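You operate a simulated robot arm through the tools that you are given. There is no shell and no other tool. Be economical: measure what you need, move in short steps, check, and stop when the job is done.

The job below is to be done with a simulated two-armed robot. You get a single attempt, and the scene is never put back.

TASK
Cap the open bag on the green mat and store it under vacuum in the blue drawer.
Fine: hold the bag while its cap goes on; let air in to free the drawer, shut it, pump till the needle is in the green. Set down upright: spout bag. Where these are worked on the way, their far stop is far enough and under half their travel is too little: blue drawer.

It is judged by the outcome, as a careful person would: the job done as asked, and still so three seconds after it is handed in. It fails if anything else is knocked over, pushed out of place, dropped, spilled or broken. A push-on lid holds only when it is set on centred and level and pressed home; a screw cap is set on level and turned clockwise until tight.

THE ROBOT
Two 7-joint arms with two-finger grippers on one trunk, on a base that drives. Base frame: it is fixed to the floor where the robot stands at the start and does not move with it; the origin is under the middle of the robot, x ahead of it, y to its left, z up. Readings come in mm, degrees, newtons and seconds.
The left shoulder is at the start at [23, 214, 1156], the right one opposite. With the tool pointing down near the work surface each hand reaches from about 200 to 760 mm from the robot's upright axis, wherever it stands, measured 20 degrees to its own side. Places, roughly: black pump button [400, -900, 800]; blue drawer [500, -700, 600]; inside of the blue drawer [600, -600, 500]; orange air button [400, -1100, 800]. Payload 2.2 kg a hand.
The TCP of each hand is the grasp point between the finger pads, 19 mm short of the fingertips. In the tool frame z runs along the fingers and y along their closing line. Largest opening 116 mm; the body of the gripper starts 70 mm behind the TCP.
Orientation is that of the tool frame in the base frame, as a unit quaternion [w, x, y, z]. With the fingers straight down and closing along the base's y, the tool's x points along the base's -x, its y along +y and its z along -z.

THE INTERFACE
- The arms move only by the tool move_arm. It takes "left_motion", "right_motion" or both (then of equal length, played together; a hand with none holds still); each is a list of rows, each a list of 7 numbers: the shift along the base's x, y, z in units of 150 mm (1.0 is 150 mm), then the turn, a rotation vector about the base's x, y, z in units of 90 degrees (1.0 is 90 degrees), then the finger opening in mm, from 0 to 116. In form: [[dx, dy, dz, rx, ry, rz, hand], ...]. A call has 1 to 20 rows; each row is the pose to reach, as a shift and turn from the pose commanded when the call began. A call with a number of a shift or a turn outside -1 to 1 is refused whole. A row lasts 0.2 s, in which the tool goes at most 50 mm and 8.6 degrees; a call with a longer step from one row to the next is refused whole, and so is a gripper value outside its range. Where a pose cannot be reached the arm comes as near as it can. A force on the tool above 80 N (or 10 N above the force at the start of the call, whichever is more), or a blocked arm, ends the call early, and 0.2 s more pass. The fingers move at their own pace and stop on an object; they squeeze with about 38 N. The grip force told is the motor's: it shows also when the fingers shut on nothing. Time passes only in rows, and 0.2 s behind the last, so rows that repeat a pose let the fingers close. It gives the time, the measured TCP pose, the force on the tool (base axes), the opening and the grip force at its end, in the units of the frame above (readings bear some noise), with the torque about the TCP (base axes, N m) and any sound that the robot's microphone picked up, and new pictures: "show" is both (left out), scene, wrist or none (wrist: the cameras of the hands that moved).
- Cameras (640 x 400 px; columns grow to the right, rows downward): "scene" is now at [106.5, -71.5, 1352.9]; the picture's right is [-0.74, -0.68, 0.00], its down [-0.21, 0.22, -0.95] and it looks along [0.65, -0.70, -0.30] (base axes); focal length 214 px, centre (320, 200). "left" rides on the left gripper at [69, 15, -96] in its tool frame; the picture's right is [-0.21, 0.98, 0.00], its down [-0.76, -0.17, -0.63] and it looks along [-0.62, -0.14, 0.77] (tool axes); focal length 251 px, centre (320, 200). "right" rides on the right gripper at [69, -15, -96] in its tool frame; the picture's right is [0.21, 0.98, 0.00], its down [-0.76, 0.17, -0.63] and it looks along [-0.62, 0.14, 0.77] (tool axes); focal length 251 px, centre (320, 200). There is no depth. A picture from a camera that has moved, and an enlarged one, comes with that camera's place and axes in the base frame and with its lens.
- move_column(by): slides the trunk up (or, below 0, down) by that many mm; the arms and the scene camera ride with it, the base frame stays. It gives what a move gives, with no picture.
- base_move(legs): drives the robot by 1 to 6 legs, each [ahead, left, turn to the left] in mm, mm and degrees, along the robot's own axes; the way and the turn of a leg run together, so that a leg with both is an arc; at most 1500 mm and 180 degrees a leg. The arms and the cameras ride along, it lands a little off, and it stops where it bumps. It gives what a move gives, and a new picture of the scene camera.
- pan_tilt(pan, tilt): turns the head with the scene camera to pan (to the left, within 80 degrees either way) and tilt (down, from -29 to 69), counted from straight ahead of the robot. It gives what a move gives, and a new picture of the scene camera.
- zoom(camera, box): a new picture of the part [left, top, right, bottom] of that camera's present view, enlarged. It takes no simulated time.
- job_done(): hands the job in; it is judged then, once.

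Work in short steps. Places have to be worked out from the pictures, the camera data and where the tool is seen: move nearer, look again, correct. Check each grasp and each placing, and mend what went wrong. You have 120 turns and 260 pictures in all, those below and enlarged ones among them. Open the grippers and draw the arms clear of the work before you hand the job in, unless the task says otherwise; then end with one line.

The tools are called after ">>>" as a command line: name --argument value ..., lists and objects as JSON in quotes. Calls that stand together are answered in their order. move_arm: Moves the arms, as the interface text tells. Its arguments: {"type":"object","properties":{"left_motion":{"type":"array","items":{"type":"array","items":{"type":"number"}}},"right_motion":{"type":"array","items":{"type":"array","items":{"type":"number"}}},"show":{"type":"string","enum":["both","scene","wrist","none"]}},"required":[]} The other tools are called the same way: move_column (by) slides the trunk up or down; base_move (legs) drives the base; pan_tilt (pan, tilt) turns the head that bears the scene camera; zoom (camera, box) takes an enlarged picture of a part of a camera's view; job_done () hands the job in.

At the start:

```text
time_s: 0.0
left_position: [398.1, -57.0, 1210.8]
left_ee_rot: [-0.001, 0.0, 1.0, 0.0]
left_force: [0.5, -1.0, 1.0]
left_torque: [-0.03, 0.01, 0.01]
left_finger_gap: 116.1
left_finger_force: 0.0
right_position: [373.8, -401.1, 1225.1]
right_ee_rot: [-0.002, 0.0, 1.0, 0.0]
right_force: [-0.4, -0.2, -0.3]
right_torque: [-0.01, -0.04, -0.01]
right_finger_gap: 115.8
right_finger_force: 0.0
trunk travel left (down, up): [-300.0, 190.0]
robot x, y, heading: [1.5, -1.2, 0.1]
head pan, tilt: [-42.0, 53.0]
```

scene: 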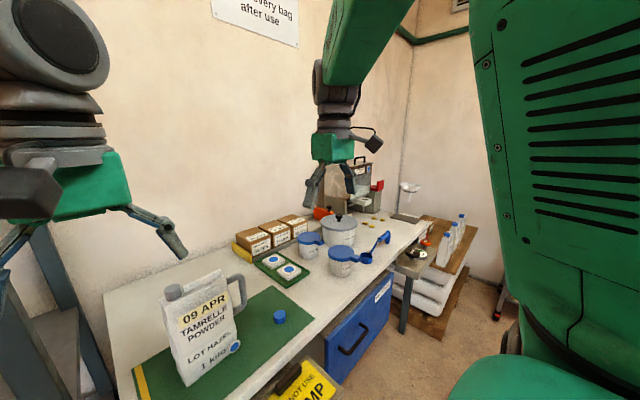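
right: 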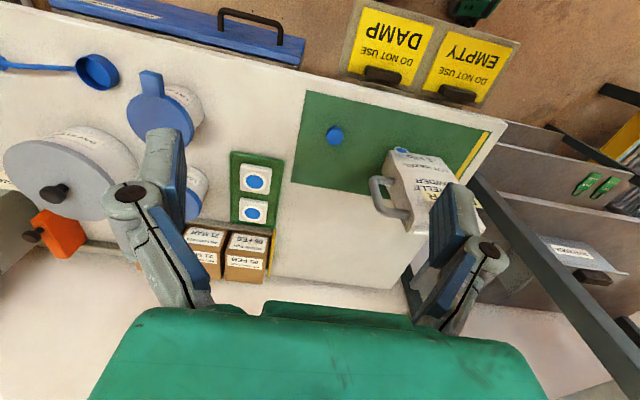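
left: 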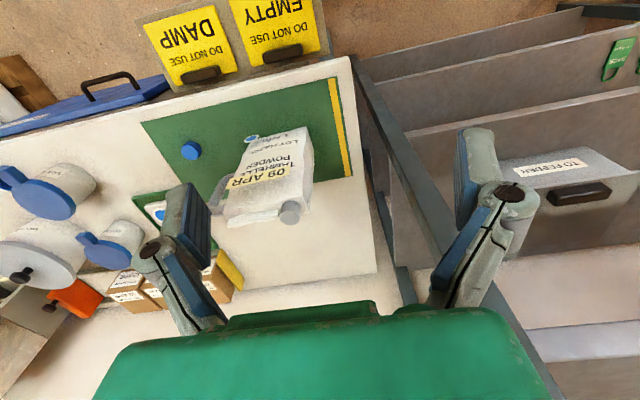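

I start with enlarged views of the bag, the mat and the drawer area to locate things.

>>> zoom --camera "scene" --box '[100, 240, 340, 400]'

>>> zoom --camera "scene" --box '[230, 140, 480, 300]'

>>> zoom --camera "left" --box '[130, 80, 370, 240]'

>>> zoom --camera "right" --box '[280, 80, 520, 240]'

```text
2.50 times, centred on (220, 320) of scene
camera zoom: at [106.5, -71.5, 1352.9], right [-0.74, -0.68, 0.0], down [-0.21, 0.22, -0.95], along [0.65, -0.7, -0.3], focal length 536 px, centre (570, -100)
```

zoom: 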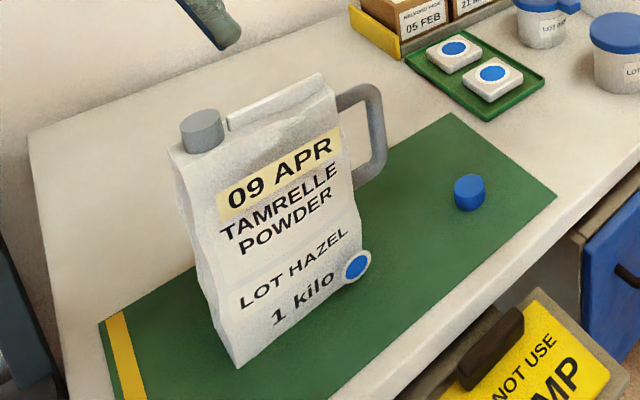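

```text
2.50 times, centred on (355, 220) of scene
camera zoom: at [106.5, -71.5, 1352.9], right [-0.74, -0.68, 0.0], down [-0.21, 0.22, -0.95], along [0.65, -0.7, -0.3], focal length 536 px, centre (232, 150)
```

zoom: 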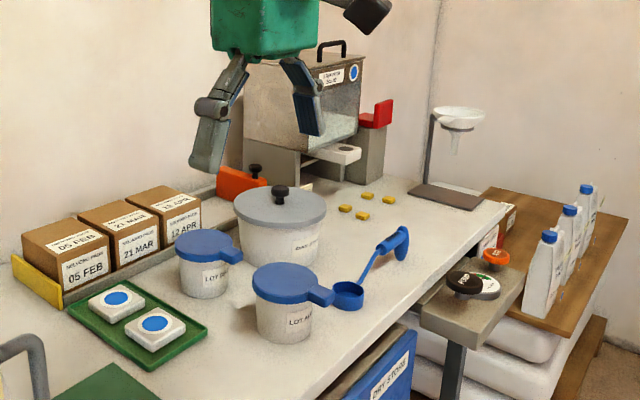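

```text
2.50 times, centred on (250, 160) of left
camera zoom: at [327.7, -42.6, 1308.3], right [0.21, 0.98, 0.0], down [0.76, -0.17, 0.63], along [0.62, -0.14, -0.78], focal length 629 px, centre (495, 300)
```

zoom: 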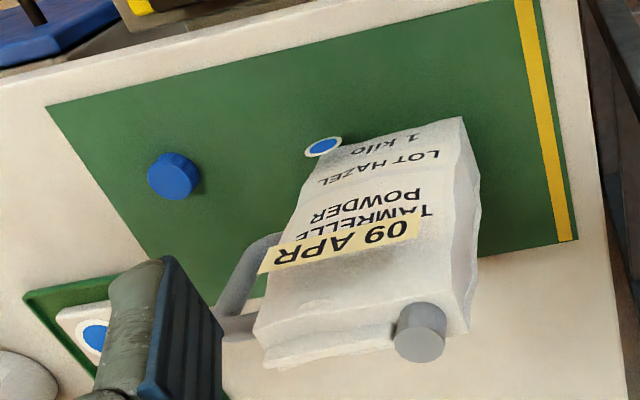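

```text
2.50 times, centred on (400, 160) of right
camera zoom: at [304.8, -416.3, 1321.8], right [-0.21, 0.98, 0.0], down [0.76, 0.17, 0.63], along [0.62, 0.14, -0.78], focal length 629 px, centre (120, 300)
```

zoom: 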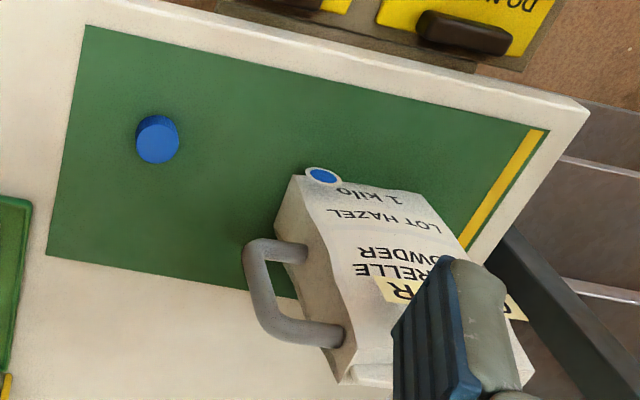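

Rough triangulation: cap about (506,-341,862), spout top about (524,-125,1086). I'll look at the drawer and the pump stand with the head.

>>> pan_tilt --pan -65 --tilt 69

>>> pan_tilt --pan -15 --tilt 69

```text
time_s: 0.9
left_position: [394.8, -56.8, 1211.8]
left_ee_rot: [0.0, 0.001, 1.0, 0.001]
left_force: [0.0, 0.5, 0.3]
left_torque: [-0.03, -0.05, 0.01]
left_finger_gap: 116.0
left_finger_force: 0.0
right_position: [371.8, -398.7, 1226.3]
right_ee_rot: [0.0, 0.001, 1.0, 0.0]
right_force: [-0.3, -0.7, -1.2]
right_torque: [-0.01, 0.02, 0.01]
right_finger_gap: 116.1
right_finger_force: 0.1
trunk travel left (down, up): [-300.0, 190.0]
robot x, y, heading: [-3.7, -0.6, 0.2]
head pan, tilt: [-65.0, 68.8]
camera scene: at [87.0, -85.0, 1350.8], right [-0.88, -0.47, 0.0], down [-0.16, 0.29, -0.95], along [0.45, -0.83, -0.33], focal length 214 px, centre (320, 200)
```

scene: 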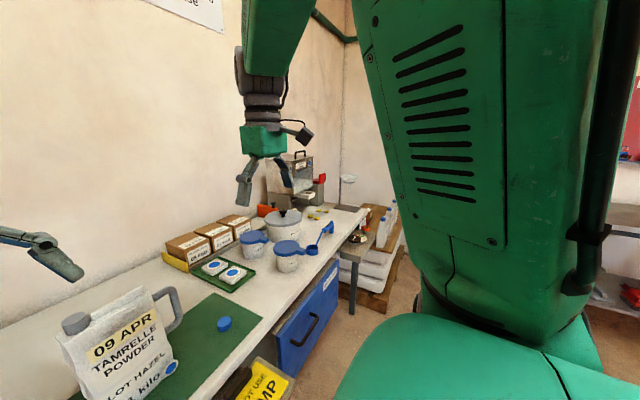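

```text
time_s: 2.0
left_position: [394.8, -57.6, 1212.1]
left_ee_rot: [0.0, 0.0, 1.0, 0.0]
left_force: [-0.8, 0.1, 0.9]
left_torque: [-0.02, 0.0, 0.01]
left_finger_gap: 115.8
left_finger_force: 0.0
right_position: [370.9, -399.1, 1227.5]
right_ee_rot: [0.0, 0.001, 1.0, -0.001]
right_force: [-0.8, -0.6, 0.0]
right_torque: [-0.02, -0.01, -0.02]
right_finger_gap: 116.0
right_finger_force: 0.1
trunk travel left (down, up): [-300.0, 190.0]
robot x, y, heading: [0.5, -3.0, 0.0]
head pan, tilt: [-15.0, 68.8]
camera scene: at [97.2, -17.4, 1281.5], right [-0.26, -0.97, 0.0], down [-0.9, 0.24, -0.36], along [0.35, -0.09, -0.93], focal length 214 px, centre (320, 200)
```

scene: 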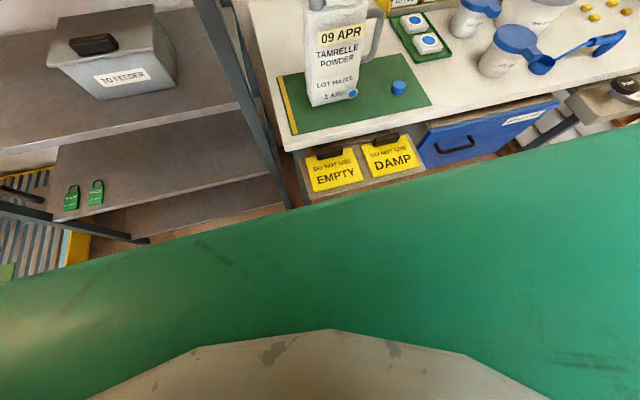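

I drive 270 mm to the right so that the left hand can serve cap and spout while the right one holds the handle.

>>> base_move --legs '[[0, -270, 0]]'

>>> pan_tilt --pan 10 --tilt 55

```text
time_s: 4.0
left_position: [394.8, -307.6, 1214.0]
left_ee_rot: [0.002, -0.001, 1.0, -0.006]
left_force: [0.7, 0.8, 0.3]
left_torque: [-0.06, 0.0, -0.01]
left_finger_gap: 115.9
left_finger_force: 0.0
right_position: [370.3, -651.6, 1231.9]
right_ee_rot: [0.0, -0.001, 1.0, -0.007]
right_force: [-0.9, 1.5, -0.6]
right_torque: [-0.01, -0.03, -0.02]
right_finger_gap: 116.1
right_finger_force: 0.0
trunk travel left (down, up): [-300.0, 190.0]
robot x, y, heading: [-0.3, -267.2, 0.4]
head pan, tilt: [-15.0, 68.8]
camera scene: at [96.6, -278.1, 1281.5], right [-0.26, -0.97, 0.0], down [-0.9, 0.24, -0.36], along [0.35, -0.1, -0.93], focal length 214 px, centre (320, 200)
```

scene: 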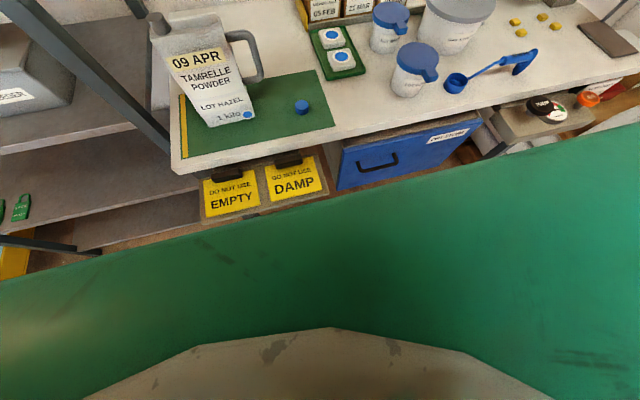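

```text
time_s: 4.8
left_position: [393.2, -299.6, 1216.7]
left_ee_rot: [0.003, -0.002, 1.0, -0.008]
left_force: [-0.8, -0.1, -0.6]
left_torque: [-0.03, 0.04, -0.01]
left_finger_gap: 116.0
left_finger_force: 0.1
right_position: [369.0, -642.1, 1234.9]
right_ee_rot: [0.001, -0.001, 1.0, -0.011]
right_force: [-0.7, 0.2, -0.2]
right_torque: [-0.04, 0.01, 0.0]
right_finger_gap: 115.9
right_finger_force: 0.0
trunk travel left (down, up): [-300.0, 190.0]
robot x, y, heading: [-5.1, -263.3, 0.2]
head pan, tilt: [10.0, 55.0]
camera scene: at [113.5, -250.2, 1296.9], right [0.17, -0.98, 0.0], down [-0.81, -0.14, -0.57], along [0.56, 0.1, -0.82], focal length 214 px, centre (320, 200)
```

scene: 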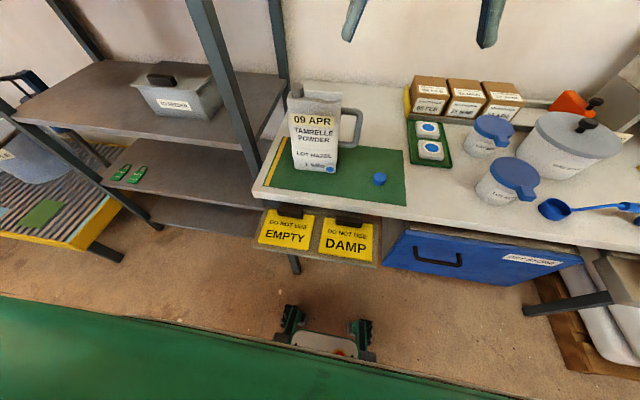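

Good view. I'll enlarge the bag/cap and the drawer.

>>> zoom --camera "scene" --box '[250, 70, 442, 190]'

>>> zoom --camera "scene" --box '[370, 180, 640, 350]'

>>> zoom --camera "left" --box '[120, 40, 520, 290]'

```text
3.33 times, centred on (346, 130) of scene
camera zoom: at [113.5, -250.2, 1296.9], right [0.17, -0.98, 0.0], down [-0.81, -0.14, -0.57], along [0.56, 0.1, -0.82], focal length 715 px, centre (233, 433)
```

zoom: 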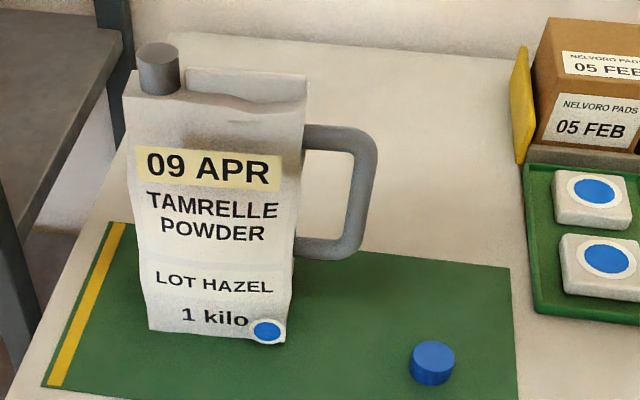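

```text
2.35 times, centred on (505, 265) of scene
camera zoom: at [113.5, -250.2, 1296.9], right [0.17, -0.98, 0.0], down [-0.81, -0.14, -0.57], along [0.56, 0.1, -0.82], focal length 505 px, centre (-115, 47)
```

zoom: 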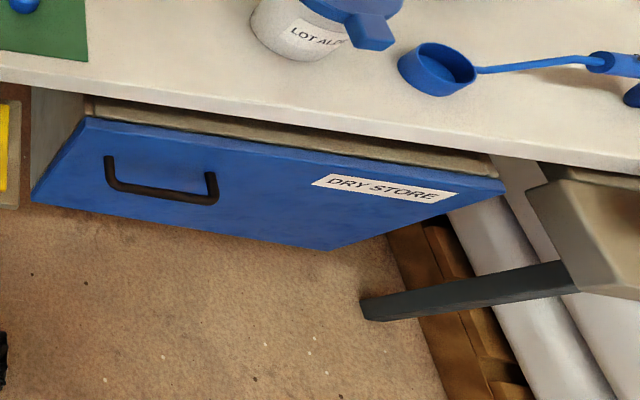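

```text
1.60 times, centred on (320, 165) of left
camera zoom: at [323.1, -283.5, 1311.9], right [0.21, 0.98, -0.02], down [0.75, -0.15, 0.64], along [0.62, -0.15, -0.77], focal length 402 px, centre (320, 256)
```

zoom: 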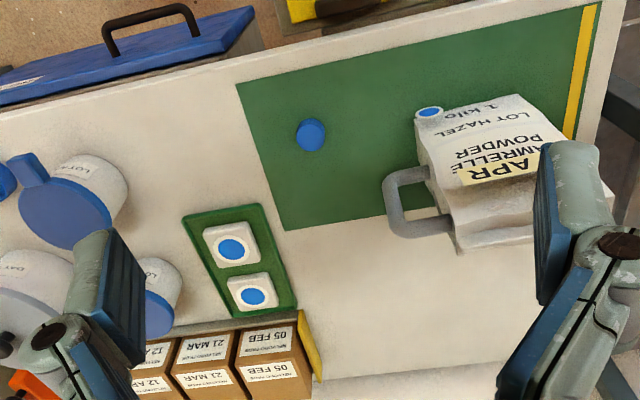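

Cap judged at about (506,-341), top about z 870. I move the left hand above it with a yaw kept for now, to look from near.

>>> move_arm --left_motion '[[0.19, -0.07, -0.25, 0, 0, 0, 80], [0.38, -0.14, -0.5, 0, 0, 0, 80], [0.57, -0.2, -0.75, 0, 0, 0, 80], [0.753, -0.273, -1.0, 0, 0, 0, 80], [0.753, -0.273, -1.0, 0, 0, 0, 80]]' --show "both"

```text
time_s: 6.2
left_position: [530.1, -341.5, 1097.0]
left_ee_rot: [0.004, -0.038, 0.999, -0.036]
left_force: [-0.4, -1.9, -1.3]
left_torque: [0.06, -0.08, 0.01]
left_finger_gap: 80.2
left_finger_force: 0.0
right_position: [364.9, -677.4, 1226.2]
right_ee_rot: [0.002, -0.001, 1.0, 0.004]
right_force: [-0.7, 0.2, 0.7]
right_torque: [0.03, -0.01, -0.03]
right_finger_gap: 115.9
right_finger_force: 0.0
trunk travel left (down, up): [-300.0, 190.0]
robot x, y, heading: [1.0, -268.4, -0.0]
head pan, tilt: [10.0, 55.0]
stopped in row 5 (left hand): the arm was blocked; the commanded pose is now the measured one
camera scene: at [114.2, -272.4, 1296.9], right [0.17, -0.98, -0.01], down [-0.81, -0.14, -0.57], along [0.56, 0.11, -0.82], focal length 214 px, centre (320, 200)
camera left: at [458.7, -325.7, 1192.3], right [0.14, 0.99, -0.07], down [0.76, -0.06, 0.65], along [0.64, -0.14, -0.76], focal length 251 px, centre (320, 200)
```

scene: 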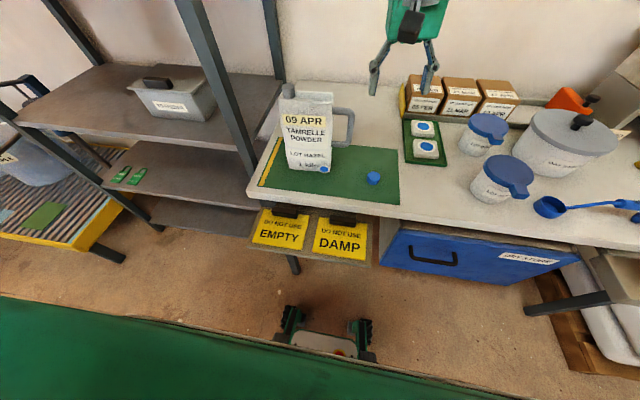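
left: 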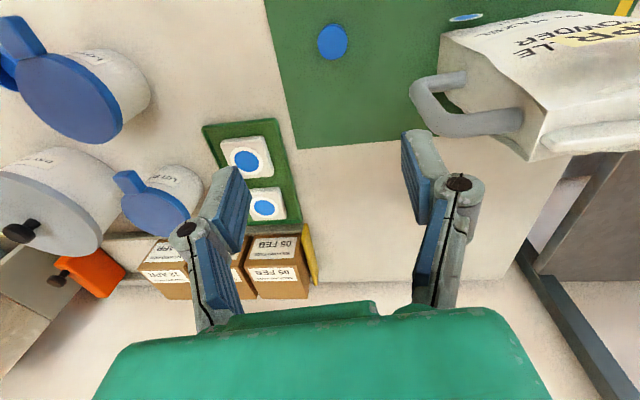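

The arm got blocked reaching across. I raise and retract it, then drive further right so that the cap lies in the left arm's natural sector.

>>> move_arm --left_motion '[[-0.1, 0.1, 0.25, 0, 0, 0, 80], [-0.3, 0.3, 0.5, 0, 0, 0, 80], [-0.5, 0.5, 0.7, 0, 0, 0, 80], [-0.7, 0.8, 0.8, 0, 0, 0, 80], [-0.7, 1.0, 0.8, 0, 0, 0, 80]]' --show "none"

>>> base_move --legs '[[0, -170, 0]]'

```text
refused: row 2 steps farther than a row can; nothing moved
```

```text
time_s: 7.7
left_position: [538.7, -462.8, 1109.8]
left_ee_rot: [0.008, -0.044, 0.997, -0.066]
left_force: [-0.1, 2.2, 2.2]
left_torque: [-0.17, 0.05, -0.02]
left_finger_gap: 80.0
left_finger_force: 0.0
right_position: [366.6, -797.9, 1241.2]
right_ee_rot: [0.005, 0.0, 1.0, -0.017]
right_force: [0.1, -0.6, 0.7]
right_torque: [0.06, -0.01, 0.01]
right_finger_gap: 116.1
right_finger_force: 0.0
trunk travel left (down, up): [-300.0, 190.0]
robot x, y, heading: [0.3, -429.2, -0.3]
head pan, tilt: [10.0, 55.0]
camera scene: at [118.7, -377.3, 1294.8], right [0.18, -0.98, 0.03], down [-0.81, -0.16, -0.56], along [0.56, 0.07, -0.83], focal length 214 px, centre (320, 200)
```

scene: 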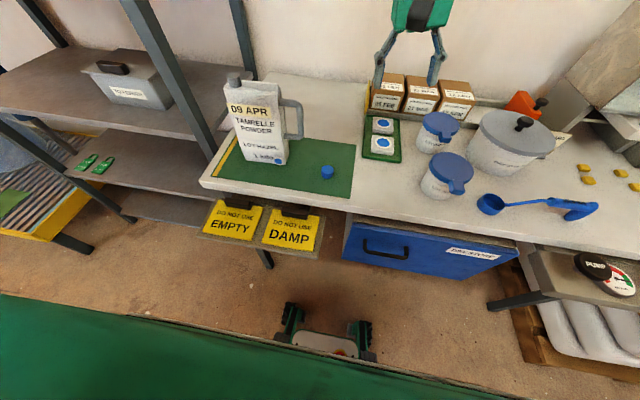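

Base moved; the hand is clear. I bring the left hand back towards the cap from above, in small rows.

>>> move_arm --left_motion '[[-0.05, 0.25, 0, 0, 0, 0, 80], [-0.1, 0.5, 0, 0, 0, 0, 80], [-0.2, 0.8, -0.05, 0, 0, 0, 80], [-0.2, 0.9, -0.2, 0, 0, 0, 80], [-0.2, 0.9, -0.2, 0, 0, 0, 80]]' --show "wrist"

```text
time_s: 9.1
left_position: [499.6, -364.8, 1084.1]
left_ee_rot: [0.013, -0.041, 0.998, -0.053]
left_force: [0.1, 0.2, 0.1]
left_torque: [-0.04, 0.01, 0.0]
left_finger_gap: 80.1
left_finger_force: 0.1
right_position: [358.5, -838.0, 1225.7]
right_ee_rot: [-0.006, 0.002, 1.0, -0.003]
right_force: [0.5, 0.1, 0.2]
right_torque: [-0.01, -0.02, -0.02]
right_finger_gap: 116.1
right_finger_force: 0.0
trunk travel left (down, up): [-300.0, 190.0]
robot x, y, heading: [-3.8, -437.9, 0.1]
head pan, tilt: [10.0, 55.0]
stopped in row 5 (left hand): the arm was blocked; the commanded pose is now the measured one
camera left: at [425.0, -346.1, 1176.9], right [0.13, 0.99, -0.1], down [0.75, -0.04, 0.66], along [0.65, -0.16, -0.74], focal length 251 px, centre (320, 200)
```

left: 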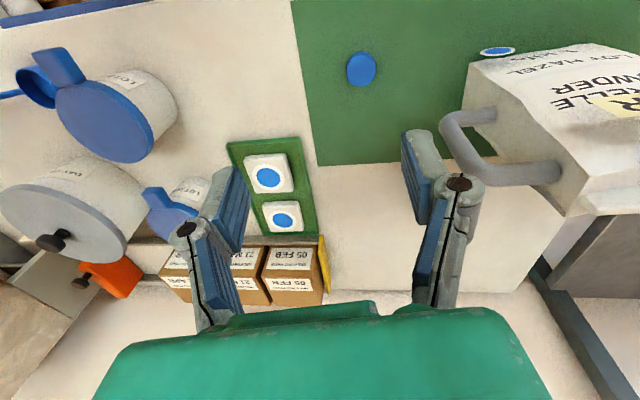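

Blocked again near z 1085 with the tool tilted about 6°. I correct the tilt and try descending slowly to see what limits it.

>>> move_arm --left_motion '[[0, 0.03, -0.07, 0.06, 0.015, -0.05, 80], [0, 0.06, -0.14, 0.067, 0.017, -0.052, 80], [0, 0.1, -0.21, 0.067, 0.017, -0.052, 80], [0, 0.1, -0.3, 0.067, 0.017, -0.052, 80]]' --show "none"

>>> pan_tilt --pan 50 --tilt 30

```text
time_s: 10.3
left_position: [496.5, -321.1, 1038.5]
left_ee_rot: [0.001, -0.004, 1.0, -0.007]
left_force: [-0.4, 0.3, 0.2]
left_torque: [-0.04, 0.01, -0.01]
left_finger_gap: 79.9
left_finger_force: 0.0
right_position: [356.9, -808.0, 1236.2]
right_ee_rot: [0.0, -0.001, 1.0, -0.012]
right_force: [-0.4, 0.3, 0.7]
right_torque: [-0.03, -0.03, 0.05]
right_finger_gap: 116.1
right_finger_force: 0.1
trunk travel left (down, up): [-300.0, 190.0]
robot x, y, heading: [0.8, -431.4, 0.1]
head pan, tilt: [10.0, 55.0]
stopped in row 4 (left hand): the arm was blocked; the commanded pose is now the measured one
```

```text
time_s: 11.4
left_position: [497.6, -363.3, 1040.8]
left_ee_rot: [0.001, 0.0, 1.0, 0.008]
left_force: [-0.4, -0.7, 0.8]
left_torque: [0.09, 0.01, -0.01]
left_finger_gap: 80.2
left_finger_force: 0.0
right_position: [356.5, -853.7, 1222.8]
right_ee_rot: [-0.001, 0.001, 1.0, 0.005]
right_force: [-0.3, 0.3, -0.2]
right_torque: [0.07, -0.05, 0.0]
right_finger_gap: 116.3
right_finger_force: 0.0
trunk travel left (down, up): [-300.0, 190.0]
robot x, y, heading: [1.4, -438.3, 0.2]
head pan, tilt: [50.0, 30.0]
camera scene: at [102.8, -382.6, 1333.5], right [0.76, -0.64, -0.01], down [-0.33, -0.37, -0.87], along [0.56, 0.67, -0.5], focal length 214 px, centre (320, 200)
```

scene: 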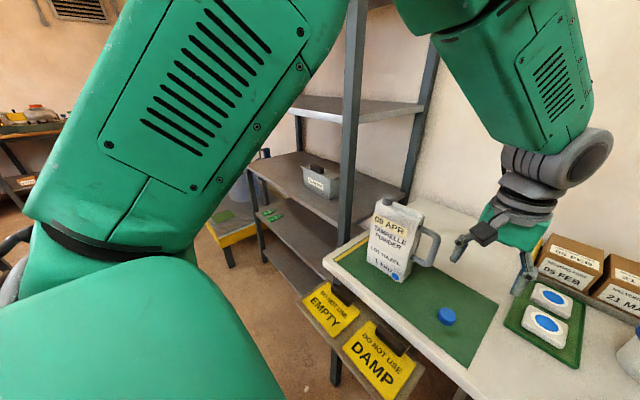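

Readings of both hands sway by some 40 mm after the drive; I wait for the robot to settle.

>>> move_arm --left_motion '[[0, 0, 0, 0, 0, 0, 80], [0, 0, 0, 0, 0, 0, 80], [0, 0, 0, 0, 0, 0, 80], [0, 0, 0, 0, 0, 0, 80], [0, 0, 0, 0, 0, 0, 80], [0, 0, 0, 0, 0, 0, 80], [0, 0, 0, 0, 0, 0, 80], [0, 0, 0, 0, 0, 0, 80], [0, 0, 0, 0, 0, 0, 80], [0, 0, 0, 0, 0, 0, 80]]' --show "none"

>>> move_arm --left_motion '[[0, 0, 0, 0, 0, 0, 80], [0, 0, 0, 0, 0, 0, 80]]' --show "wrist"

```text
time_s: 13.8
left_position: [495.1, -303.0, 1038.0]
left_ee_rot: [0.001, -0.006, 1.0, -0.014]
left_force: [1.0, 1.2, 0.6]
left_torque: [-0.08, 0.01, 0.03]
left_finger_gap: 79.9
left_finger_force: 0.0
right_position: [356.3, -788.6, 1233.0]
right_ee_rot: [-0.01, -0.004, 1.0, -0.021]
right_force: [-0.5, 0.4, 0.1]
right_torque: [-0.07, -0.01, -0.01]
right_finger_gap: 116.0
right_finger_force: 0.1
trunk travel left (down, up): [-300.0, 190.0]
robot x, y, heading: [2.7, -423.7, -0.0]
head pan, tilt: [50.0, 30.0]
stopped in row 10 (left hand): the arm was blocked; the commanded pose is now the measured one
```

```text
time_s: 14.4
left_position: [495.9, -309.7, 1040.7]
left_ee_rot: [0.001, -0.006, 1.0, -0.01]
left_force: [-0.5, 0.8, 0.2]
left_torque: [-0.08, 0.01, 0.04]
left_finger_gap: 80.0
left_finger_force: 0.0
right_position: [358.3, -796.9, 1225.1]
right_ee_rot: [-0.018, -0.003, 1.0, -0.016]
right_force: [0.7, 0.0, -1.1]
right_torque: [-0.06, 0.02, 0.0]
right_finger_gap: 115.6
right_finger_force: 0.1
trunk travel left (down, up): [-300.0, 190.0]
robot x, y, heading: [-0.9, -423.7, -0.3]
head pan, tilt: [50.0, 30.0]
camera left: at [426.0, -293.8, 1135.8], right [0.2, 0.98, -0.02], down [0.76, -0.14, 0.64], along [0.62, -0.14, -0.77], focal length 251 px, centre (320, 200)
```

left: 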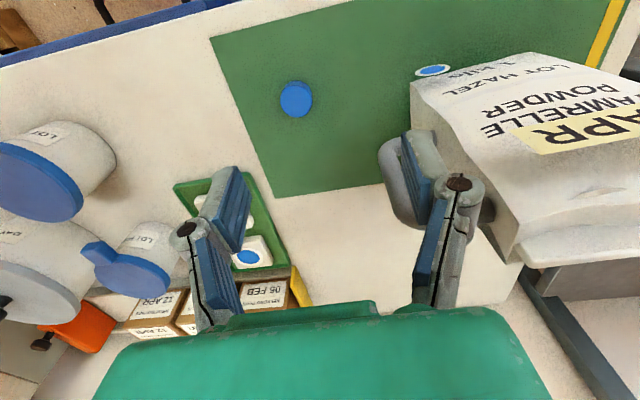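

Still swaying. I wait longer to see whether it damps.

>>> move_arm --left_motion '[[0, 0, 0, 0, 0, 0, 80], [0, 0, 0, 0, 0, 0, 80], [0, 0, 0, 0, 0, 0, 80]]' --show "none"

>>> move_arm --left_motion '[[0, 0, 0, 0, 0, 0, 80], [0, 0, 0, 0, 0, 0, 80], [0, 0, 0, 0, 0, 0, 80]]' --show "none"

>>> move_arm --left_motion '[[0, 0, 0, 0, 0, 0, 80], [0, 0, 0, 0, 0, 0, 80], [0, 0, 0, 0, 0, 0, 80], [0, 0, 0, 0, 0, 0, 80], [0, 0, 0, 0, 0, 0, 80], [0, 0, 0, 0, 0, 0, 80], [0, 0, 0, 0, 0, 0, 80], [0, 0, 0, 0, 0, 0, 80], [0, 0, 0, 0, 0, 0, 80], [0, 0, 0, 0, 0, 0, 80], [0, 0, 0, 0, 0, 0, 80], [0, 0, 0, 0, 0, 0, 80]]' --show "none"

```text
time_s: 15.2
left_position: [495.8, -324.0, 1039.2]
left_ee_rot: [0.0, -0.005, 1.0, -0.005]
left_force: [0.2, 0.2, -0.1]
left_torque: [0.04, 0.01, 0.0]
left_finger_gap: 80.1
left_finger_force: 0.1
right_position: [358.1, -810.9, 1220.0]
right_ee_rot: [-0.019, -0.002, 1.0, -0.01]
right_force: [0.8, -0.1, -0.1]
right_torque: [-0.01, 0.06, -0.02]
right_finger_gap: 116.1
right_finger_force: 0.0
trunk travel left (down, up): [-300.0, 190.0]
robot x, y, heading: [2.6, -426.0, -0.0]
head pan, tilt: [50.0, 30.0]
```

```text
time_s: 16.0
left_position: [496.9, -337.2, 1041.8]
left_ee_rot: [0.001, -0.005, 1.0, 0.001]
left_force: [0.2, -0.4, -0.8]
left_torque: [0.05, 0.0, 0.03]
left_finger_gap: 80.1
left_finger_force: 0.1
right_position: [357.5, -825.5, 1218.4]
right_ee_rot: [-0.017, -0.001, 1.0, -0.006]
right_force: [-0.4, -1.0, -0.7]
right_torque: [0.01, 0.02, 0.01]
right_finger_gap: 115.9
right_finger_force: 0.1
trunk travel left (down, up): [-300.0, 190.0]
robot x, y, heading: [-0.3, -428.7, 0.1]
head pan, tilt: [50.0, 30.0]
```

```text
time_s: 18.6
left_position: [496.7, -339.6, 1040.3]
left_ee_rot: [0.001, -0.004, 1.0, 0.002]
left_force: [-0.5, -0.7, -0.2]
left_torque: [0.07, -0.01, 0.0]
left_finger_gap: 80.0
left_finger_force: 0.0
right_position: [357.2, -829.8, 1217.9]
right_ee_rot: [-0.016, -0.001, 1.0, -0.004]
right_force: [-0.5, -1.3, -1.0]
right_torque: [0.06, 0.01, -0.01]
right_finger_gap: 115.8
right_finger_force: 0.1
trunk travel left (down, up): [-300.0, 190.0]
robot x, y, heading: [-0.8, -431.9, -0.1]
head pan, tilt: [50.0, 30.0]
```

Settled. Now a view from above the cap.

>>> move_arm --left_motion '[[0, 0, -0.2, 0, 0, 0, 70], [0, 0, -0.4, 0, 0, 0, 70], [0, 0, -0.4, 0, 0, 0, 70], [0, 0, -0.4, 0, 0, 0, 70], [0, 0, -0.4, 0, 0, 0, 70]]' --show "wrist"

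>>> zoom --camera "left" --box '[200, 0, 640, 275]'

```text
time_s: 20.0
left_position: [492.6, -316.0, 981.1]
left_ee_rot: [0.003, -0.006, 1.0, -0.006]
left_force: [0.2, -0.4, 0.6]
left_torque: [0.03, -0.03, -0.01]
left_finger_gap: 70.0
left_finger_force: 0.0
right_position: [352.7, -803.6, 1226.2]
right_ee_rot: [-0.012, -0.003, 1.0, -0.012]
right_force: [-0.3, 0.3, 0.5]
right_torque: [0.05, -0.03, 0.01]
right_finger_gap: 116.0
right_finger_force: 0.1
trunk travel left (down, up): [-300.0, 190.0]
robot x, y, heading: [1.6, -420.4, -0.2]
head pan, tilt: [50.0, 30.0]
stopped in row 5 (left hand): the arm was blocked; the commanded pose is now the measured one
camera left: at [422.4, -300.5, 1078.4], right [0.2, 0.98, -0.01], down [0.76, -0.15, 0.64], along [0.62, -0.14, -0.77], focal length 251 px, centre (320, 200)
```

left: 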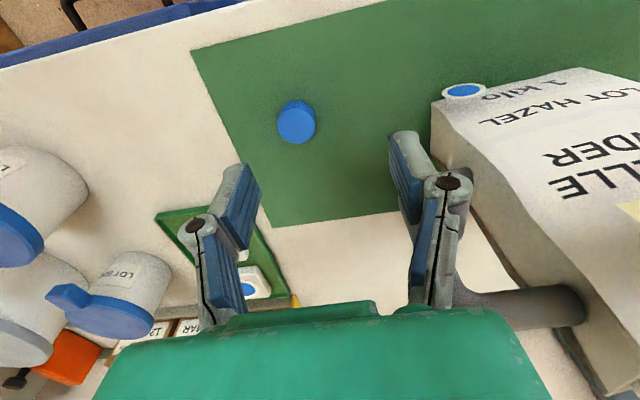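

```text
1.45 times, centred on (420, 138) of left
camera zoom: at [422.4, -300.5, 1078.4], right [0.2, 0.98, -0.01], down [0.76, -0.15, 0.64], along [0.62, -0.14, -0.77], focal length 366 px, centre (174, 291)
```

zoom: 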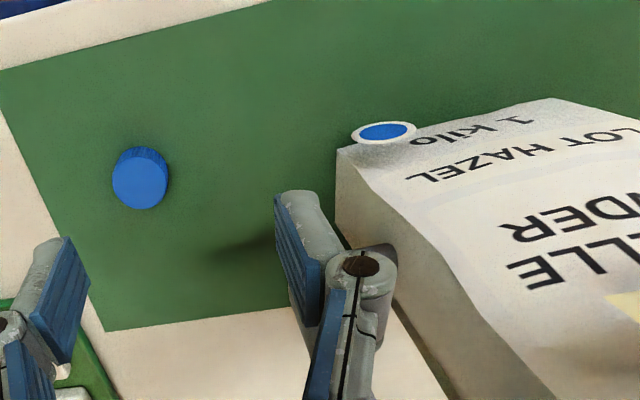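

Sway again after the movement; I wait and re-measure, then work with slower motions.

>>> move_arm --left_motion '[[0, 0, 0, 0, 0, 0, 70], [0, 0, 0, 0, 0, 0, 70], [0, 0, 0, 0, 0, 0, 70], [0, 0, 0, 0, 0, 0, 70], [0, 0, 0, 0, 0, 0, 70], [0, 0, 0, 0, 0, 0, 70], [0, 0, 0, 0, 0, 0, 70], [0, 0, 0, 0, 0, 0, 70], [0, 0, 0, 0, 0, 0, 70], [0, 0, 0, 0, 0, 0, 70], [0, 0, 0, 0, 0, 0, 70], [0, 0, 0, 0, 0, 0, 70], [0, 0, 0, 0, 0, 0, 70], [0, 0, 0, 0, 0, 0, 70]]' --show "wrist"

>>> pan_tilt --pan 80 --tilt 0

```text
time_s: 23.0
left_position: [493.7, -317.2, 981.8]
left_ee_rot: [0.002, -0.006, 1.0, -0.005]
left_force: [0.0, 0.3, 0.0]
left_torque: [0.03, 0.01, -0.02]
left_finger_gap: 69.7
left_finger_force: 0.1
right_position: [357.0, -806.5, 1220.3]
right_ee_rot: [-0.02, -0.002, 1.0, -0.011]
right_force: [-0.7, -0.2, -1.3]
right_torque: [0.0, 0.05, 0.0]
right_finger_gap: 116.0
right_finger_force: 0.0
trunk travel left (down, up): [-300.0, 190.0]
robot x, y, heading: [5.5, -420.6, -0.0]
head pan, tilt: [50.0, 30.0]
camera left: at [423.6, -303.6, 1078.4], right [0.2, 0.98, -0.01], down [0.76, -0.15, 0.64], along [0.62, -0.14, -0.77], focal length 251 px, centre (320, 200)
```

left: 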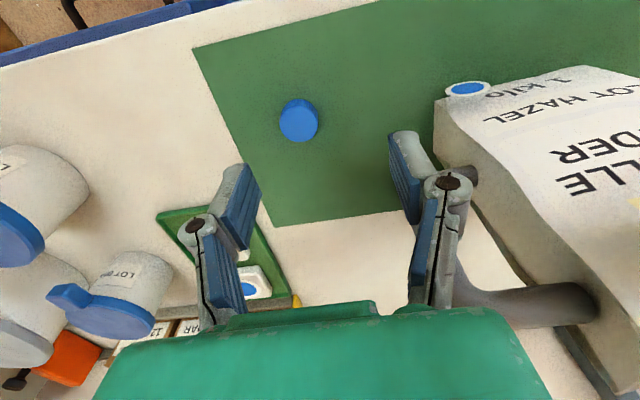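

```text
time_s: 23.9
left_position: [494.8, -310.6, 980.8]
left_ee_rot: [0.002, -0.006, 1.0, -0.009]
left_force: [0.0, -0.3, -0.9]
left_torque: [-0.01, 0.02, -0.03]
left_finger_gap: 69.8
left_finger_force: 0.0
right_position: [356.3, -796.3, 1223.4]
right_ee_rot: [-0.019, -0.002, 1.0, -0.014]
right_force: [0.4, 0.2, -0.5]
right_torque: [0.01, 0.04, 0.0]
right_finger_gap: 116.0
right_finger_force: 0.1
trunk travel left (down, up): [-300.0, 190.0]
robot x, y, heading: [3.8, -417.3, -0.0]
head pan, tilt: [80.0, 0.0]
camera scene: at [61.2, -336.0, 1381.7], right [0.98, -0.17, 0.0], down [0.0, 0.0, -1.0], along [0.17, 0.98, 0.0], focal length 214 px, centre (320, 200)
```

scene: 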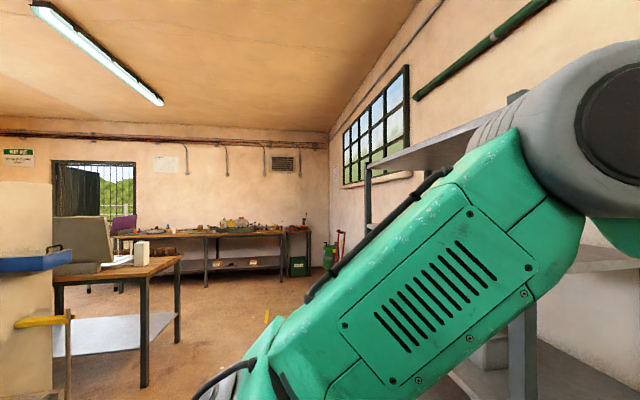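

The base creeps left with tilt; I check the right arm side for a contact.

>>> pan_tilt --pan -70 --tilt 10

>>> pan_tilt --pan -40 --tilt 55

```text
time_s: 26.3
left_position: [493.2, -326.6, 981.5]
left_ee_rot: [0.001, -0.005, 1.0, -0.002]
left_force: [0.1, -1.4, -0.3]
left_torque: [-0.03, 0.02, -0.01]
left_finger_gap: 69.9
left_finger_force: 0.0
right_position: [355.2, -817.2, 1219.7]
right_ee_rot: [-0.016, -0.001, 1.0, -0.002]
right_force: [-0.1, 0.4, -0.5]
right_torque: [0.07, 0.0, -0.01]
right_finger_gap: 115.8
right_finger_force: 0.1
trunk travel left (down, up): [-300.0, 190.0]
robot x, y, heading: [1.7, -424.5, -0.1]
head pan, tilt: [-70.0, 10.0]
camera scene: at [126.3, -480.3, 1369.5], right [-0.48, -0.88, -0.01], down [-0.11, 0.07, -0.99], along [0.87, -0.47, -0.13], focal length 214 px, centre (320, 200)
```

scene: 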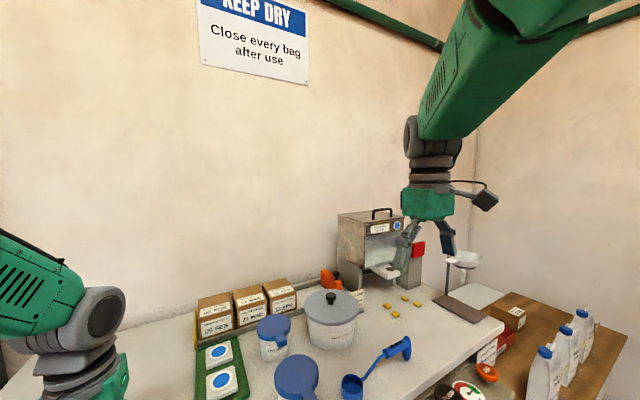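

```text
time_s: 27.4
left_position: [493.3, -314.5, 981.7]
left_ee_rot: [0.001, -0.006, 1.0, -0.007]
left_force: [-0.7, 0.4, 0.0]
left_torque: [-0.01, 0.0, 0.01]
left_finger_gap: 69.9
left_finger_force: 0.0
right_position: [354.5, -806.2, 1220.3]
right_ee_rot: [-0.018, -0.001, 1.0, -0.001]
right_force: [-0.1, -0.3, 0.0]
right_torque: [-0.02, 0.0, -0.01]
right_finger_gap: 116.2
right_finger_force: 0.1
trunk travel left (down, up): [-300.0, 190.0]
robot x, y, heading: [-0.6, -420.4, -0.2]
head pan, tilt: [-40.0, 55.0]
camera scene: at [126.5, -471.6, 1369.8], right [-0.48, -0.88, 0.0], down [-0.11, 0.06, -0.99], along [0.87, -0.47, -0.13], focal length 214 px, centre (320, 200)
```

scene: 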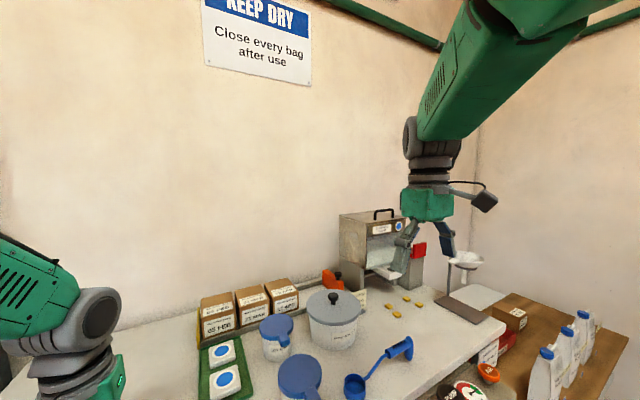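

The head seems to jam against the right upper arm at negative pans, maybe pushing the body. I return it to a free pose and wait.

>>> pan_tilt --pan 5 --tilt 50

>>> move_arm --left_motion '[[0, 0, 0, 0, 0, 0, 70], [0, 0, 0, 0, 0, 0, 70], [0, 0, 0, 0, 0, 0, 70], [0, 0, 0, 0, 0, 0, 70], [0, 0, 0, 0, 0, 0, 70], [0, 0, 0, 0, 0, 0, 70], [0, 0, 0, 0, 0, 0, 70], [0, 0, 0, 0, 0, 0, 70], [0, 0, 0, 0, 0, 0, 70], [0, 0, 0, 0, 0, 0, 70], [0, 0, 0, 0, 0, 0, 70], [0, 0, 0, 0, 0, 0, 70]]' --show "none"

>>> move_arm --left_motion '[[0, 0, 0, 0, 0, 0, 70], [0, 0, 0, 0, 0, 0, 70], [0, 0, 0, 0, 0, 0, 70], [0, 0, 0, 0, 0, 0, 70]]' --show "none"

```text
time_s: 28.5
left_position: [494.2, -308.4, 981.5]
left_ee_rot: [0.001, -0.006, 1.0, -0.008]
left_force: [0.3, 0.4, -0.2]
left_torque: [-0.01, -0.01, 0.01]
left_finger_gap: 69.9
left_finger_force: 0.0
right_position: [355.4, -794.3, 1226.0]
right_ee_rot: [-0.015, -0.004, 1.0, -0.016]
right_force: [-0.6, 0.1, -0.8]
right_torque: [-0.01, 0.0, 0.03]
right_finger_gap: 116.1
right_finger_force: 0.1
trunk travel left (down, up): [-300.0, 190.0]
robot x, y, heading: [4.7, -419.5, -0.1]
head pan, tilt: [5.0, 50.0]
camera scene: at [121.8, -407.5, 1303.2], right [0.09, -1.0, 0.0], down [-0.77, -0.07, -0.64], along [0.64, 0.05, -0.77], focal length 214 px, centre (320, 200)
```

scene: 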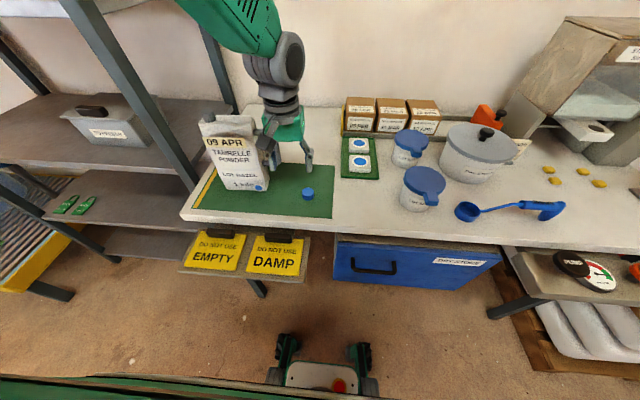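

```text
time_s: 31.1
left_position: [494.2, -314.7, 981.5]
left_ee_rot: [0.002, -0.006, 1.0, -0.007]
left_force: [0.3, -0.3, 0.0]
left_torque: [0.0, 0.0, 0.01]
left_finger_gap: 70.0
left_finger_force: 0.1
right_position: [355.8, -802.5, 1224.9]
right_ee_rot: [-0.015, -0.003, 1.0, -0.012]
right_force: [0.5, -0.7, -0.9]
right_torque: [0.0, -0.05, 0.01]
right_finger_gap: 115.8
right_finger_force: 0.0
trunk travel left (down, up): [-300.0, 190.0]
robot x, y, heading: [0.4, -418.6, -0.3]
head pan, tilt: [5.0, 50.0]
```

```text
time_s: 32.1
left_position: [493.1, -313.8, 981.5]
left_ee_rot: [0.002, -0.006, 1.0, -0.006]
left_force: [0.1, -0.2, -0.6]
left_torque: [0.01, 0.01, 0.0]
left_finger_gap: 69.8
left_finger_force: 0.1
right_position: [354.5, -802.3, 1223.3]
right_ee_rot: [-0.016, -0.004, 1.0, -0.012]
right_force: [0.1, 0.7, -0.1]
right_torque: [0.01, 0.0, 0.03]
right_finger_gap: 115.8
right_finger_force: 0.1
trunk travel left (down, up): [-300.0, 190.0]
robot x, y, heading: [-0.6, -421.3, 0.0]
head pan, tilt: [5.0, 50.0]
```

Stable now: hand (493,-314,981), cap judged at (504,-341). I move above the cap and yaw the hand +90° so that the fingers close along x.

>>> move_arm --left_motion '[[0.02, -0.06, 0, 0, 0, 0.09, 70], [0.04, -0.12, 0, 0, 0, 0.18, 70], [0.06, -0.18, 0, 0, 0, 0.27, 70], [0.07, -0.18, -0.05, 0, 0, 0.36, 70], [0.07, -0.18, -0.1, 0, 0, 0.45, 70], [0.07, -0.18, -0.15, 0, 0, 0.54, 70], [0.07, -0.18, -0.2, 0, 0, 0.63, 70], [0.07, -0.18, -0.2, 0, 0, 0.72, 70], [0.07, -0.18, -0.2, 0, 0, 0.81, 70], [0.07, -0.18, -0.2, 0, 0, 0.9, 70], [0.07, -0.18, -0.2, 0, 0, 0.98, 70], [0.07, -0.18, -0.2, 0, 0, 0.98, 70], [0.07, -0.18, -0.2, 0, 0, 0.98, 70], [0.07, -0.18, -0.2, 0, 0, 0.98, 70]]' --show "both"

```text
time_s: 35.1
left_position: [515.5, -328.5, 965.3]
left_ee_rot: [0.015, 0.72, -0.693, 0.027]
left_force: [-0.2, 0.8, -0.5]
left_torque: [-0.02, -0.01, 0.0]
left_finger_gap: 70.0
left_finger_force: 0.0
right_position: [355.1, -803.8, 1223.6]
right_ee_rot: [-0.016, -0.004, 1.0, -0.012]
right_force: [0.0, 0.6, 0.8]
right_torque: [0.03, -0.01, 0.0]
right_finger_gap: 116.2
right_finger_force: 0.0
trunk travel left (down, up): [-300.0, 190.0]
robot x, y, heading: [3.2, -419.7, -0.1]
head pan, tilt: [5.0, 50.0]
camera scene: at [121.8, -415.6, 1303.3], right [0.09, -1.0, 0.0], down [-0.77, -0.07, -0.64], along [0.64, 0.06, -0.77], focal length 214 px, centre (320, 200)
camera left: at [500.6, -392.2, 1065.9], right [-0.98, 0.18, -0.03], down [0.13, 0.8, 0.59], along [0.13, 0.58, -0.81], focal length 251 px, centre (320, 200)
```

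scene: 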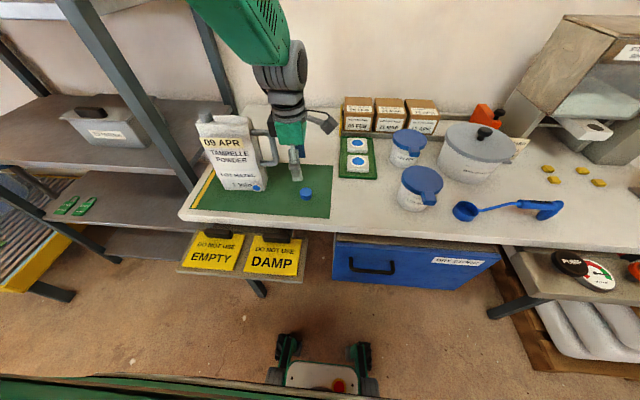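
left: 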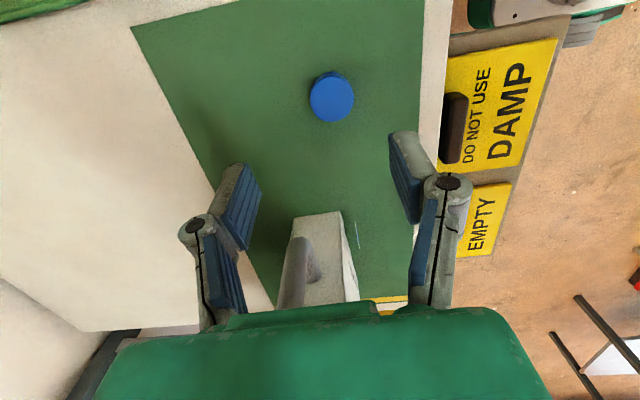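

Nearly there but off by ~15 mm and 3°, perhaps a joint limit. I hold a moment and re-read.

>>> move_arm --left_motion '[[-0.04, -0.04, 0, 0, 0, 0, 70], [-0.07, -0.08, -0.05, 0, 0, 0, 70], [-0.07, -0.08, -0.1, 0, 0, 0, 70], [-0.07, -0.08, -0.1, 0, 0, 0, 70], [-0.07, -0.08, -0.1, 0, 0, 0, 70], [-0.07, -0.08, -0.1, 0, 0, 0, 70]]' --show "none"

```text
time_s: 36.5
left_position: [506.2, -342.4, 950.6]
left_ee_rot: [0.016, 0.719, -0.694, 0.026]
left_force: [-0.2, 0.7, 1.0]
left_torque: [0.0, 0.02, 0.03]
left_finger_gap: 69.8
left_finger_force: 0.2
right_position: [355.6, -803.4, 1224.3]
right_ee_rot: [-0.016, -0.005, 1.0, -0.011]
right_force: [-0.2, 0.2, 0.2]
right_torque: [-0.03, -0.01, 0.03]
right_finger_gap: 116.0
right_finger_force: 0.0
trunk travel left (down, up): [-300.0, 190.0]
robot x, y, heading: [1.4, -417.5, 0.0]
head pan, tilt: [5.0, 50.0]
```

Position good. I remove the 3.4° tilt and test whether an additional +30° yaw is reachable (start of the screwing stroke).

>>> move_arm --left_motion '[[0, 0, 0, 0.02, 0.005, 0.08, 70], [-0.005, 0.005, 0, 0.038, 0.01, 0.16, 70], [-0.01, 0.01, 0, 0.038, 0.01, 0.24, 70], [-0.01, 0.01, 0, 0.038, 0.01, 0.33, 70], [-0.01, 0.01, 0, 0.038, 0.01, 0.33, 70], [-0.01, 0.01, 0, 0.038, 0.01, 0.33, 70]]' --show "wrist"

```text
time_s: 37.9
left_position: [504.7, -340.3, 950.0]
left_ee_rot: [0.004, 0.873, -0.487, -0.011]
left_force: [0.1, 0.6, -0.1]
left_torque: [-0.02, -0.02, -0.01]
left_finger_gap: 69.8
left_finger_force: 0.1
right_position: [355.5, -803.9, 1224.5]
right_ee_rot: [-0.015, -0.004, 1.0, -0.011]
right_force: [-0.2, -0.1, -0.7]
right_torque: [-0.01, -0.01, -0.04]
right_finger_gap: 116.0
right_finger_force: 0.0
trunk travel left (down, up): [-300.0, 190.0]
robot x, y, heading: [0.8, -421.7, 0.1]
head pan, tilt: [5.0, 50.0]
camera left: at [528.9, -406.7, 1046.3], right [-0.94, -0.33, 0.02], down [-0.24, 0.73, 0.64], along [-0.23, 0.6, -0.77], focal length 251 px, centre (320, 200)
```

left: 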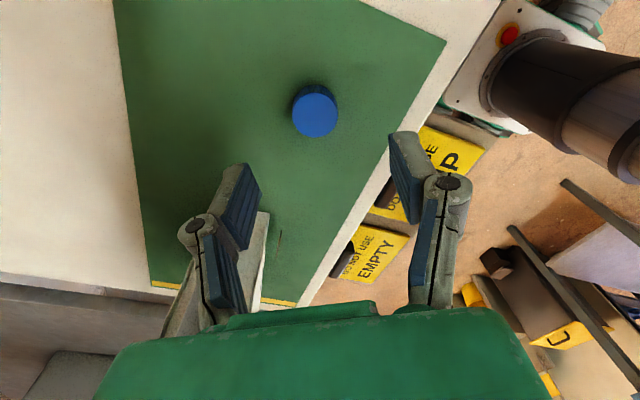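

Yaw +121° reachable, level. Cap estimated (506,-343). I lower to z≈885 and look before closing.

>>> move_arm --left_motion '[[0.01, -0.018, -0.1, 0, 0, 0, 70], [0.01, -0.018, -0.2, 0, 0, 0, 70], [0.01, -0.018, -0.3, 0, 0, 0, 70], [0.01, -0.018, -0.38, 0, 0, 0, 70], [0.01, -0.018, -0.43, 0, 0, 0, 70], [0.01, -0.018, -0.43, 0, 0, 0, 70]]' --show "both"

>>> zoom --camera "scene" --box '[190, 90, 350, 240]'

```text
time_s: 39.3
left_position: [499.7, -346.7, 877.4]
left_ee_rot: [-0.009, 0.867, -0.497, -0.02]
left_force: [0.1, 1.1, -0.1]
left_torque: [-0.03, 0.01, 0.01]
left_finger_gap: 69.9
left_finger_force: 0.1
right_position: [355.4, -804.1, 1223.8]
right_ee_rot: [-0.016, -0.004, 1.0, -0.012]
right_force: [-0.3, 0.6, -0.6]
right_torque: [-0.01, 0.03, 0.01]
right_finger_gap: 116.2
right_finger_force: 0.1
trunk travel left (down, up): [-300.0, 190.0]
robot x, y, heading: [0.7, -418.6, 0.0]
head pan, tilt: [5.0, 50.0]
camera scene: at [121.9, -415.8, 1303.3], right [0.09, -1.0, 0.0], down [-0.77, -0.07, -0.64], along [0.64, 0.06, -0.77], focal length 214 px, centre (320, 200)
camera left: at [523.3, -419.7, 971.8], right [-0.95, -0.31, 0.01], down [-0.22, 0.71, 0.66], along [-0.21, 0.63, -0.75], focal length 251 px, centre (320, 200)
```

scene: 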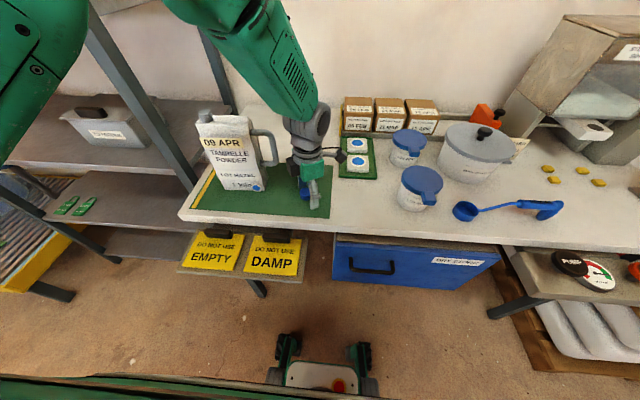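
left: 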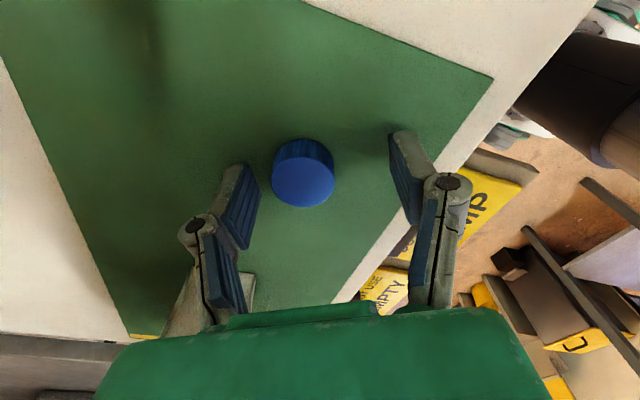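

```text
2.67 times, centred on (270, 165) of scene
camera zoom: at [121.9, -415.8, 1303.3], right [0.09, -1.0, 0.0], down [-0.77, -0.07, -0.64], along [0.64, 0.06, -0.77], focal length 572 px, centre (453, 293)
```

zoom: 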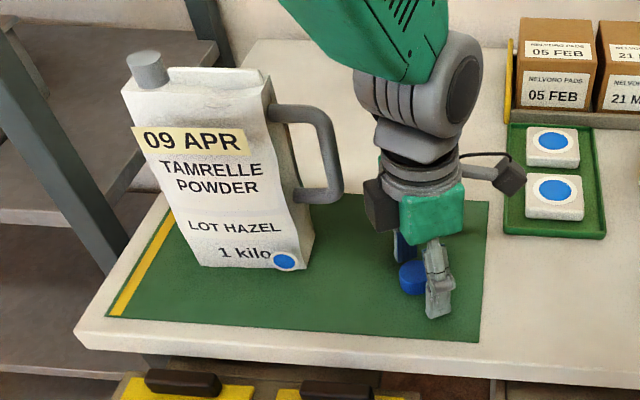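

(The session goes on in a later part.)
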